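You operate a simulated robot arm through the tools that you are given. There is no shell and no other tool. Be economical: measure what you need, move in short steps, check, and stop when the job is done.

Carry out the task below with a simulated robot arm. There is one attempt and no reset: what you move stays moved.

TASK
Slide the blue screen cloth along the top of the pine table until it stands next to the black dusting brush.
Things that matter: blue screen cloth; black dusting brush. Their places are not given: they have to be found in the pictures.

It is judged by the outcome, as a careful person would: the job done as asked, and still so three seconds after it is handed in. It fails if anything else is knocked over, pushed out of place, dropped, spilled or broken.

THE ROBOT
A 6-joint arm with a two-finger parallel gripper, fixed in place. Base frame: the origin is at the foot of the arm, x ahead of it, y to its left, z up; the work surface is at about z = 0.74. Lengths are in m, angles in rad, forces in N, time in s.
With the tool pointing down near the work surface it reaches from about 0.26 to 0.68 m from the base axis. Its first joint turns from -1.152 to 1.152 rad. Payload 2.9 kg.
Tool frame: the origin (TCP) lies between the finger pads and is the grasp point; the fingertips stand 0.03 m ahead of it; z points along the fingers, y is the line along which they close. The gripper opens to 0.11 m. The fingers are 0.02 m wide and 0.01 m thick; the gripper's body (0.048 by 0.112 m) begins 0.055 m behind the TCP.
Orientation is that of the tool frame in the base frame, as a unit quaternion [w, x, y, z]. With the fingers straight down and closing along the base's y, the tool's x points along the base's -x, its y along +y and its z along -z.

THE INTERFACE
- The arm moves only by the tool drive_tool. Its arguments are lists of equal length, an entry for each row: "translation": the shift along the tool's x, y, z in m, a list of three; "rot": the turn, a rotation vector about the tool's x, y, z in rad, a list of three. In form: {"translation": [[dx, dy, dz], ...], "rot": [[wx, wy, wz], ...]}. A call has 1 to 10 rows; each row shifts and turns the commanded pose from where the row before left it, along the tool's axes as they then stand. "claw" is the gripper command, from -1 (shut) to 1 (fully open), values between in proportion, set as the call begins (left out, the last holds). A row lasts 0.2 s, in which the tool goes at most 0.05 m and 0.15 rad; a call with a longer step from one row to the next is refused whole, and so is a gripper value outside its range. A pose out of reach is approached as far as the arm can. The call stops where the force on the tool passes 40 N (or 10 N more than at its start, if that is more) or the arm is blocked; 0.2 s more then pass. The fingers move at their own pace (about 0.108 m/s each) and stop on an object; they squeeze with about 28 N. The grip force told is the motor's: it shows also when the fingers shut on nothing. Time passes only in rows, and 0.2 s behind the last, so rows that do not move let the fingers close. It gives the time, the measured TCP pose, the force on the tool (base axes), the opening and the grip force at its end, in the units of the frame above (readings bear some noise), and new pictures: "pictures" is both (left out), scene, wrist or none.
- Cameras (640 x 400 px; columns grow to the right, rows downward): "scene" is fixed at [0.0727, 0.4283, 1.3855]; the picture's right is [-0.81, -0.58, 0.00], its down [-0.32, 0.45, -0.83] and it looks along [0.49, -0.68, -0.55] (base axes); focal length 323 px, centre (320, 200). "wrist" rides on the gripper at [-0.036, 0, -0.057] in the tool frame; the picture's right is [0.00, -1.00, 0.00], its down [0.97, 0.00, -0.24] and it looks along [0.24, 0.00, 0.97] (tool axes); focal length 218 px, centre (320, 200).
- pixel_to_xyz(camera, pixels): for up to 12 pixels [column, row] of the newest picture of that camera ("zoom" is the newest enlarged one), the place [x, y, z] in the base frame of the surface seen there, good to about 0.002 m. No time passes.
- enlarge(camera, box): a new picture of the part [left, top, right, bottom] of that camera's present view, enlarged. No time passes.
- finish_job(): hands the job in; it is judged then, once.

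Work in short steps. Measure before you move; look again where a grasp or a placing could have gone wrong, and mend it. You have 60 turns and 120 pictures in all, the two below and enlarged ones among them. Open the gripper and draw the arm clear of the work before you hand the job in, unless the task says otherwise; then end with one line.

The tools are called as name(argument=value, ...) on one line, values as JSON. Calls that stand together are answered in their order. drive_tool: Moves the arm, as the interface text tells. Its arguments: {"type":"object","properties":{"translation":{"type":"array"},"rot":{"type":"array"},"claw":{"type":"number"},"pictures":{"type":"string","enum":["both","scene","wrist","none"]}},"required":["translation","rot"]} The other tools are called the same way: pixel_to_xyz (camera, pixels) gives the place of the surface under pixels of a picture; enlarge (camera, box) takes an enlarged picture of a part of a camera's view; finish_job () hands the job in.

At the start:

```text
t: 0.0
eef_pos: [0.3525, -0.2372, 0.9448]
orientation: [0.0, 0.001, 1.0, 0.002]
ft_force: [0.3, -0.4, -0.6]
opening: 0.1099
grip_force: 0.1
```

scene: 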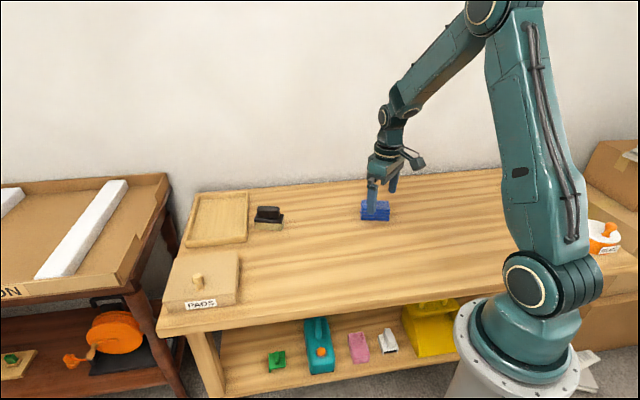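
wrist: 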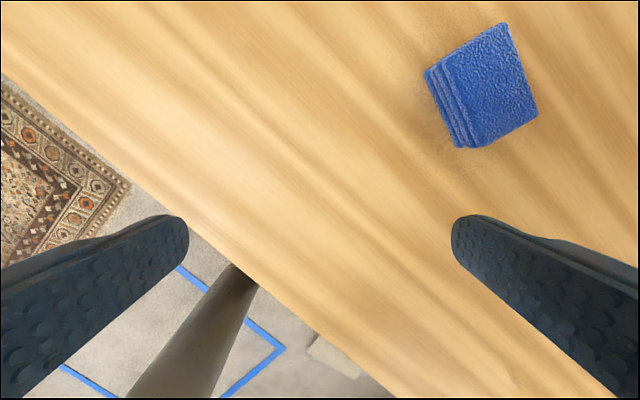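

The blue cloth is near scene (375,210), and the black brush near (268,216). I enlarge both and measure.

enlarge(camera="scene", box=[180, 160, 440, 322])

pixel_to_xyz(camera="scene", pixels=[[363, 219], [389, 220], [375, 214], [268, 212], [268, 222], [270, 228], [256, 228], [282, 228], [300, 220], [330, 215], [350, 230]])

pixel_to_xyz(camera="wrist", pixels=[[505, 24], [538, 110], [484, 146], [440, 65], [424, 72], [458, 147], [500, 80], [560, 130], [400, 60]])

```text
2.46 times, centred on (310, 241) of scene
```

zoom: 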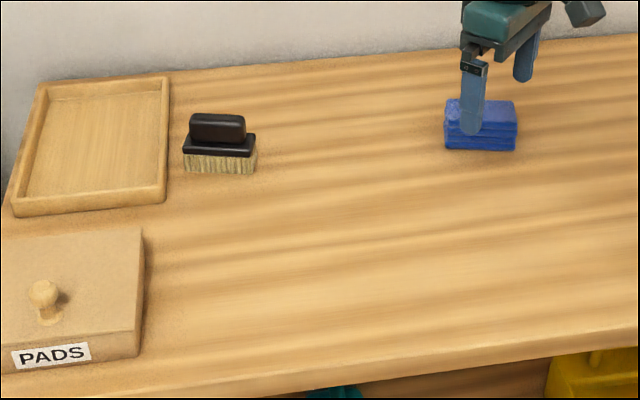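

```text
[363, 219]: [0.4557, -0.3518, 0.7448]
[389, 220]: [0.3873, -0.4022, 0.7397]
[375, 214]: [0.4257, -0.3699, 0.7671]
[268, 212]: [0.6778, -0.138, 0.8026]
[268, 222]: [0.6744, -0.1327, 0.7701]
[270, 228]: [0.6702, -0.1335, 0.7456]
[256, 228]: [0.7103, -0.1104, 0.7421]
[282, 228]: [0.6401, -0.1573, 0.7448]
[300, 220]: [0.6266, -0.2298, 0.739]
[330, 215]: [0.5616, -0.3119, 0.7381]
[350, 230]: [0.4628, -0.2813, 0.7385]
```

```text
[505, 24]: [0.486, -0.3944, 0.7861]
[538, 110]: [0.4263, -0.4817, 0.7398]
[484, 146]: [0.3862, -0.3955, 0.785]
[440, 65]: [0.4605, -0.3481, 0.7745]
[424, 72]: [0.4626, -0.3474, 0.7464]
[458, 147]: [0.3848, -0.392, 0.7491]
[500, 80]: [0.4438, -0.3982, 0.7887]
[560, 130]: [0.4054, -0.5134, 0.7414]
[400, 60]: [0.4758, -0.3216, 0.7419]
```

The cloth is a stack of about 0.088 x 0.055 x 0.048 m, centred near (0.435, -0.394), with its long side about 32° from x. The brush lies parallel to it, with its near end at about (0.64, -0.157). I move above the cloth at the present height and turn the fingers so they span its short side.

drive_tool(translation=[[-0.0206, -0.0392, 0], [-0.0206, -0.0392, 0], [-0.0206, -0.0392, 0], [-0.0206, -0.0392, 0], [0, 0, 0], [0, 0, 0], [0, 0, 0], [0, 0, 0], [0, 0, 0]], rot=[[0, 0, 0], [0, 0, 0], [0, 0, 0], [0, 0, 0], [0, 0, -0.139], [0, 0, -0.139], [0, 0, -0.139], [0, 0, -0.139], [0, 0, 0]], claw=1)

```text
t: 2.0
eef_pos: [0.4333, -0.393, 0.9451]
orientation: [0.001, -0.276, 0.961, 0.001]
ft_force: [-0.9, -0.2, -1.1]
opening: 0.1097
grip_force: 0.0
```

scene: 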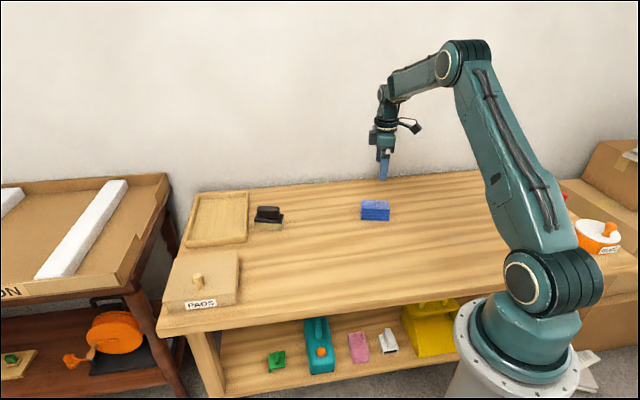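
wrist: 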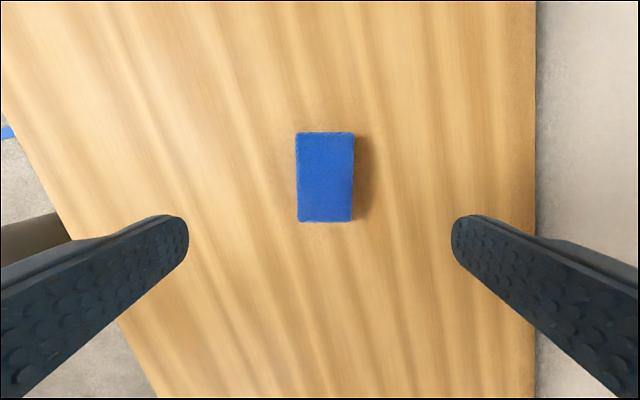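

The cloth is square to the fingers at wrist (325,178). I measure its top corners and the brush more closely.

pixel_to_xyz(camera="wrist", pixels=[[299, 136], [352, 136], [299, 219], [350, 219], [325, 178]])

enlarge(camera="scene", box=[224, 190, 320, 250])

```text
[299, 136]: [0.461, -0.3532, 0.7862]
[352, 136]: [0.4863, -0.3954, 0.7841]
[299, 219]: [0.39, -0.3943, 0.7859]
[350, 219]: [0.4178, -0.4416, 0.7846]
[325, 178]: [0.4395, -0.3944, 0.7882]
```

```text
6.67 times, centred on (272, 220) of scene
```

zoom: 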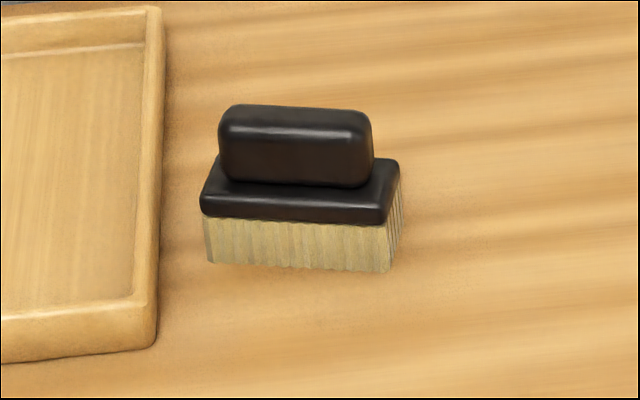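

pixel_to_xyz(camera="zoom", pixels=[[208, 208], [382, 218], [394, 166], [225, 160], [386, 266], [210, 256], [400, 215], [280, 140], [395, 230]])

```text
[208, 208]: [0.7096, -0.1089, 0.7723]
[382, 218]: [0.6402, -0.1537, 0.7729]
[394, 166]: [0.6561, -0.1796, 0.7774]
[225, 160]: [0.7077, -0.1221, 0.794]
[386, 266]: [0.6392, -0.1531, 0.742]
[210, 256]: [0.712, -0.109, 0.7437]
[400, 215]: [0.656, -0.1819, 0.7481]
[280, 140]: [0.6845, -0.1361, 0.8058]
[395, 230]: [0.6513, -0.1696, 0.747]
```

The grip centre is 5 mm off along tool y and 3 mm along tool x. I correct that and descend with the fingers open to TCP z ≈ 0.777, so the fingertips stay just off the table.

drive_tool(translation=[[-0.003, -0.005, 0], [0, 0, 0.042], [0, 0, 0.042], [0, 0, 0.042], [0, 0, 0.025], [0, 0, 0.015], [0, 0, 0]], rot=[[0, 0, 0], [0, 0, 0], [0, 0, 0], [0, 0, 0], [0, 0, 0], [0, 0, 0], [0, 0, 0]], claw=1)

```text
t: 3.6
eef_pos: [0.4371, -0.3963, 0.7781]
orientation: [0.001, -0.274, 0.962, 0.001]
ft_force: [-0.2, 0.2, 0.4]
opening: 0.11
grip_force: 0.0
```

scene: 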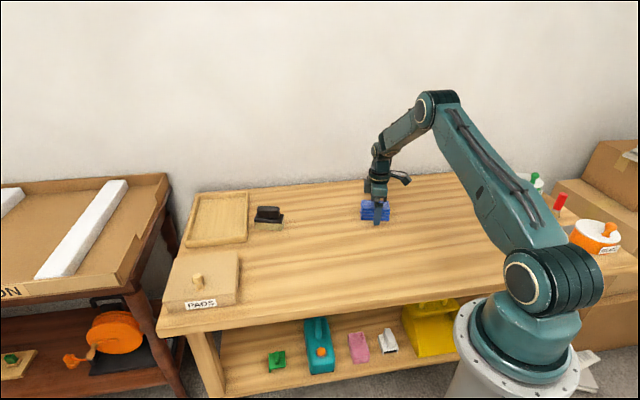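
wrist: 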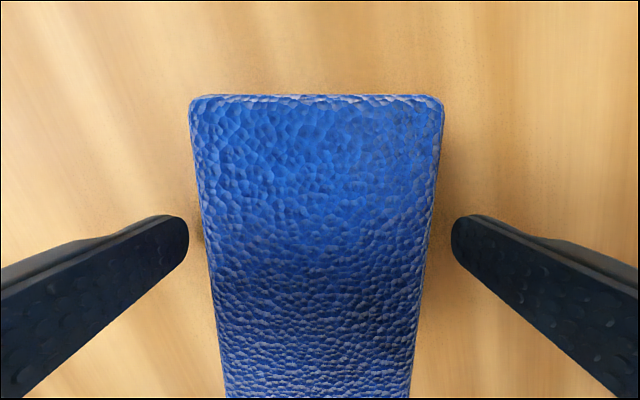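

The fingers stand evenly on both sides of the cloth, so I close the gripper.

drive_tool(translation=[[0, 0, 0], [0, 0, 0], [0, 0, 0], [0, 0, 0]], rot=[[0, 0, 0], [0, 0, 0], [0, 0, 0], [0, 0, 0]], claw=-1, pictures="wrist")

```text
t: 4.6
eef_pos: [0.4383, -0.3959, 0.7782]
orientation: [0.0, -0.274, 0.962, 0.001]
ft_force: [0.0, 0.6, -0.2]
opening: 0.0595
grip_force: 27.9
```

wrist: 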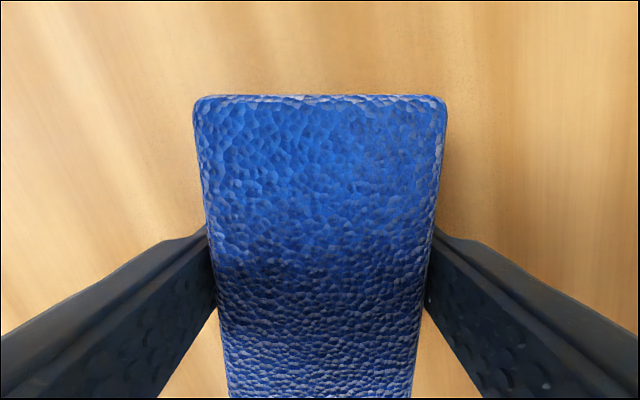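

The grip holds at 0.0595 m. I slide it level: first sideways along tool y by 0.078, then part of the way along -x.

drive_tool(translation=[[0, 0.02, 0], [0, 0.02, 0], [0, 0.02, 0], [0, 0.018, 0], [-0.025, 0, 0], [-0.03, 0, 0], [-0.03, 0, 0], [-0.03, 0, 0], [-0.03, 0, 0], [0, 0, 0]], rot=[[0, 0, 0], [0, 0, 0], [0, 0, 0], [0, 0, 0], [0, 0, 0], [0, 0, 0], [0, 0, 0], [0, 0, 0], [0, 0, 0], [0, 0, 0]])

```text
t: 6.8
eef_pos: [0.5194, -0.2546, 0.7812]
orientation: [0.0, -0.273, 0.962, 0.001]
ft_force: [0.3, 0.8, 0.8]
opening: 0.0592
grip_force: 28.0
```

scene: 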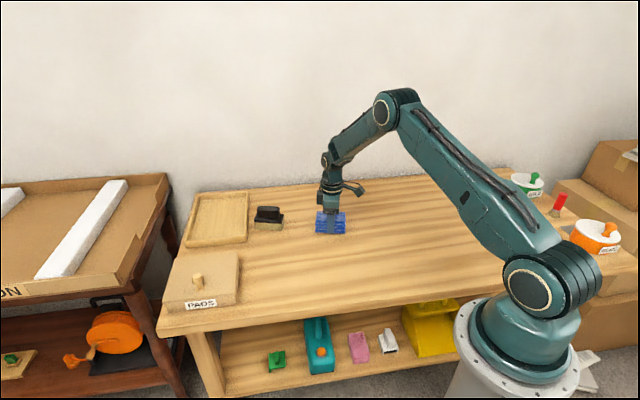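
wrist: 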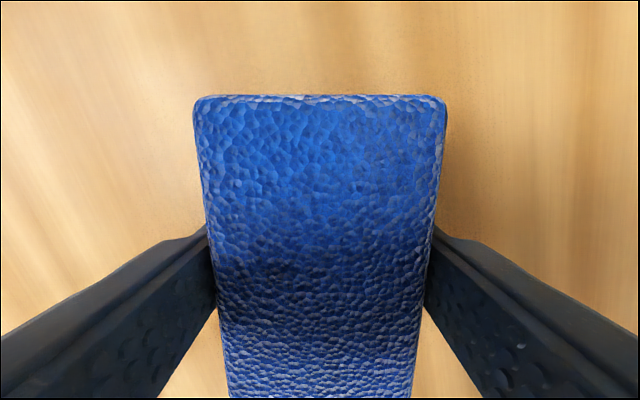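

The cloth came along and sits at the right sideways offset. z reads 3 mm higher, so I ease down 2.5 mm to keep it sliding on the table and advance another 65 mm.

drive_tool(translation=[[0, 0, 0.0025], [-0.02, 0, 0], [-0.02, 0, 0], [-0.015, 0, 0], [-0.01, 0, 0], [0, 0, 0]], rot=[[0, 0, 0], [0, 0, 0], [0, 0, 0], [0, 0, 0], [0, 0, 0], [0, 0, 0]])

enlarge(camera="scene", box=[224, 180, 352, 260])

```text
t: 8.2
eef_pos: [0.5764, -0.2222, 0.7781]
orientation: [0.0, -0.272, 0.962, 0.001]
ft_force: [-6.6, -4.8, 16.9]
opening: 0.0595
grip_force: 28.2
```

scene: 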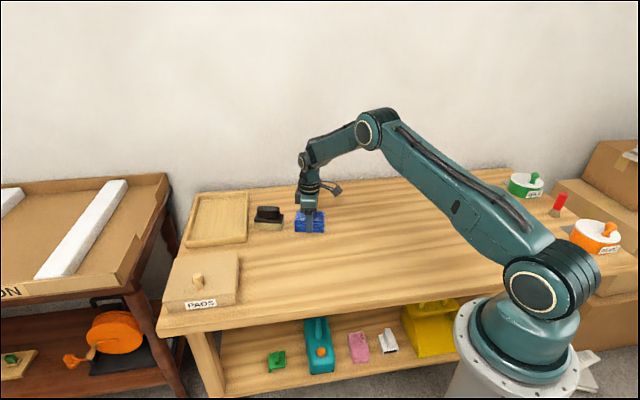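
wrist: 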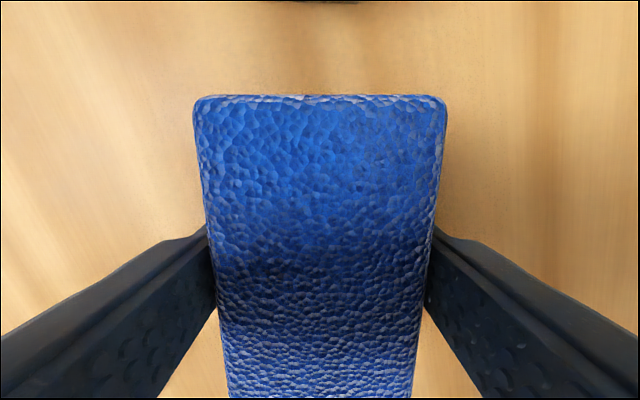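

```text
5.00 times, centred on (288, 220) of scene
```

zoom: 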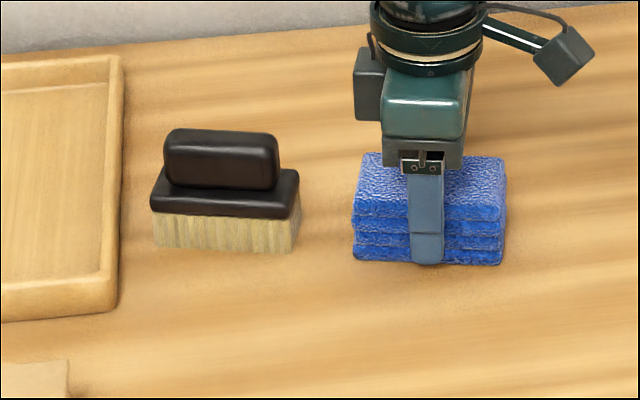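

The cloth slides pressed lightly on the table (17 N). I measure the remaining gap at its near end.

pixel_to_xyz(camera="zoom", pixels=[[358, 250], [358, 205], [295, 240], [290, 205], [362, 160], [270, 140], [362, 110]])

```text
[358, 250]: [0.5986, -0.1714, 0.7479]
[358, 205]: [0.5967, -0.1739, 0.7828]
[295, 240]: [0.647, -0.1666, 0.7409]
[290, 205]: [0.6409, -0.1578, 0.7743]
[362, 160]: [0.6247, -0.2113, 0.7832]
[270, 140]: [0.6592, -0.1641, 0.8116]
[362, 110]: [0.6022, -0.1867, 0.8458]
```

The gap is about 42 mm, and the wrist camera will stay clear of the brush handle. I advance 30 mm more in small steps.

drive_tool(translation=[[-0.01, 0, 0], [-0.01, 0, 0], [-0.006, 0, 0], [-0.004, 0, 0], [0, 0, 0]], rot=[[0, 0, 0], [0, 0, 0], [0, 0, 0], [0, 0, 0], [0, 0, 0]])

enlarge(camera="scene", box=[224, 180, 352, 260])

```text
t: 9.4
eef_pos: [0.6012, -0.2049, 0.7783]
orientation: [0.001, -0.273, 0.962, 0.0]
ft_force: [-11.9, -6.4, 24.2]
opening: 0.0593
grip_force: 27.8
```

scene: 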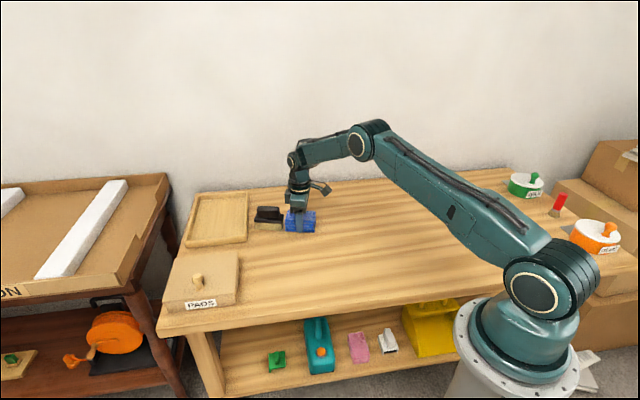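
wrist: 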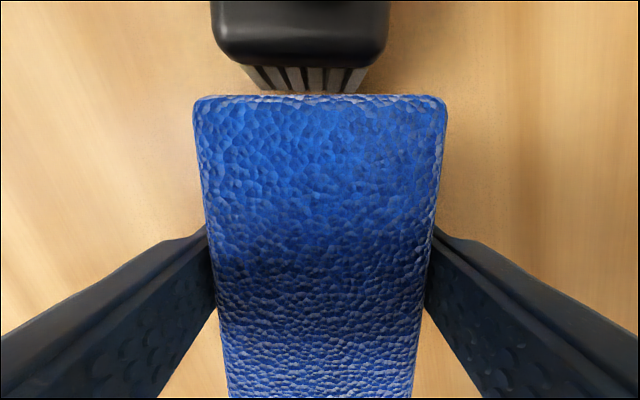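

```text
5.00 times, centred on (288, 220) of scene
```

zoom: 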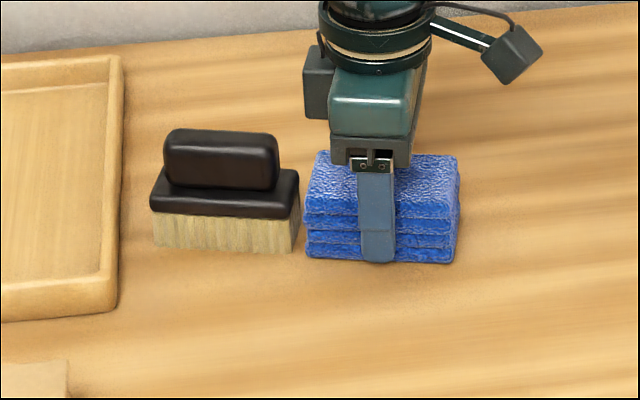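

The brush hasn't moved, and the cloth stands about 13 mm from its end, parallel and in line. I ease the downward pressure, open, and after that rise straight up.

drive_tool(translation=[[0, 0, -0.0015], [0, 0, 0]], rot=[[0, 0, 0], [0, 0, 0]], pictures="none")

drive_tool(translation=[[0, 0, 0], [0, 0, 0], [0, 0, 0], [0, 0, 0]], rot=[[0, 0, 0], [0, 0, 0], [0, 0, 0], [0, 0, 0]], claw=1, pictures="wrist")

```text
t: 10.0
eef_pos: [0.6016, -0.2051, 0.7782]
orientation: [0.001, -0.274, 0.962, 0.0]
ft_force: [-2.0, -6.0, 10.9]
opening: 0.0595
grip_force: 28.2
```

```text
t: 11.0
eef_pos: [0.6012, -0.2044, 0.7788]
orientation: [-0.001, -0.273, 0.962, 0.001]
ft_force: [0.1, -0.2, 0.2]
opening: 0.1099
grip_force: 0.0
```

wrist: 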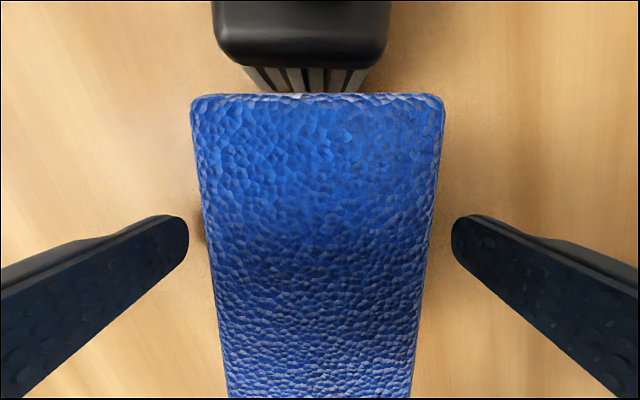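

The fingers are free of the cloth. I rise straight up, then draw back toward the base.

drive_tool(translation=[[0, 0, -0.02], [0, 0, -0.035], [0, 0, -0.04], [0, 0, -0.04], [0, 0, -0.035], [0.04, 0, 0], [0.04, 0, 0], [0.04, 0, 0], [0.04, 0, 0], [0, 0, 0]], rot=[[0, 0, 0], [0, 0, 0], [0, 0, 0], [0, 0, 0], [0, 0, 0], [0, 0, 0], [0, 0, 0], [0, 0, 0], [0, 0, 0], [0, 0, 0]], pictures="scene")

enlarge(camera="scene", box=[224, 180, 352, 260])

```text
t: 13.2
eef_pos: [0.4658, -0.2893, 0.9496]
orientation: [0.001, -0.274, 0.962, 0.0]
ft_force: [-0.4, -0.5, -1.2]
opening: 0.1098
grip_force: 0.1
```

scene: 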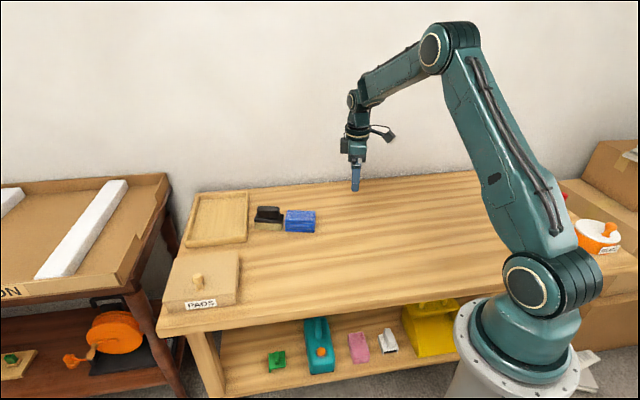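

```text
5.00 times, centred on (288, 220) of scene
```

zoom: 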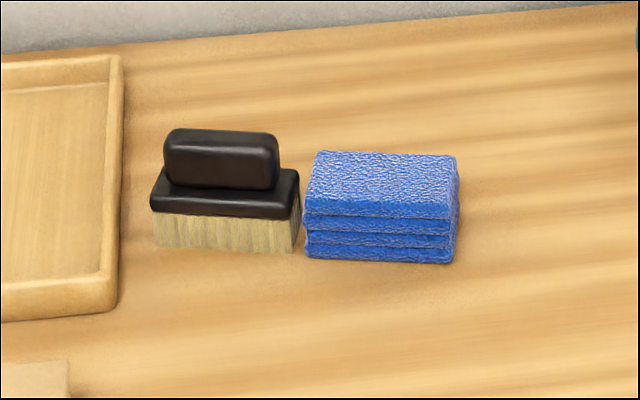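

The cloth stands flat beside the brush, nothing else has moved, and the arm is clear, so I hand the job in.

finish_job()

```text
The job is handed in.
```

The blue screen cloth now stands flat on the pine table, about 13 mm from the end of the black dusting brush; nothing else was moved, and the arm is clear with the gripper open.
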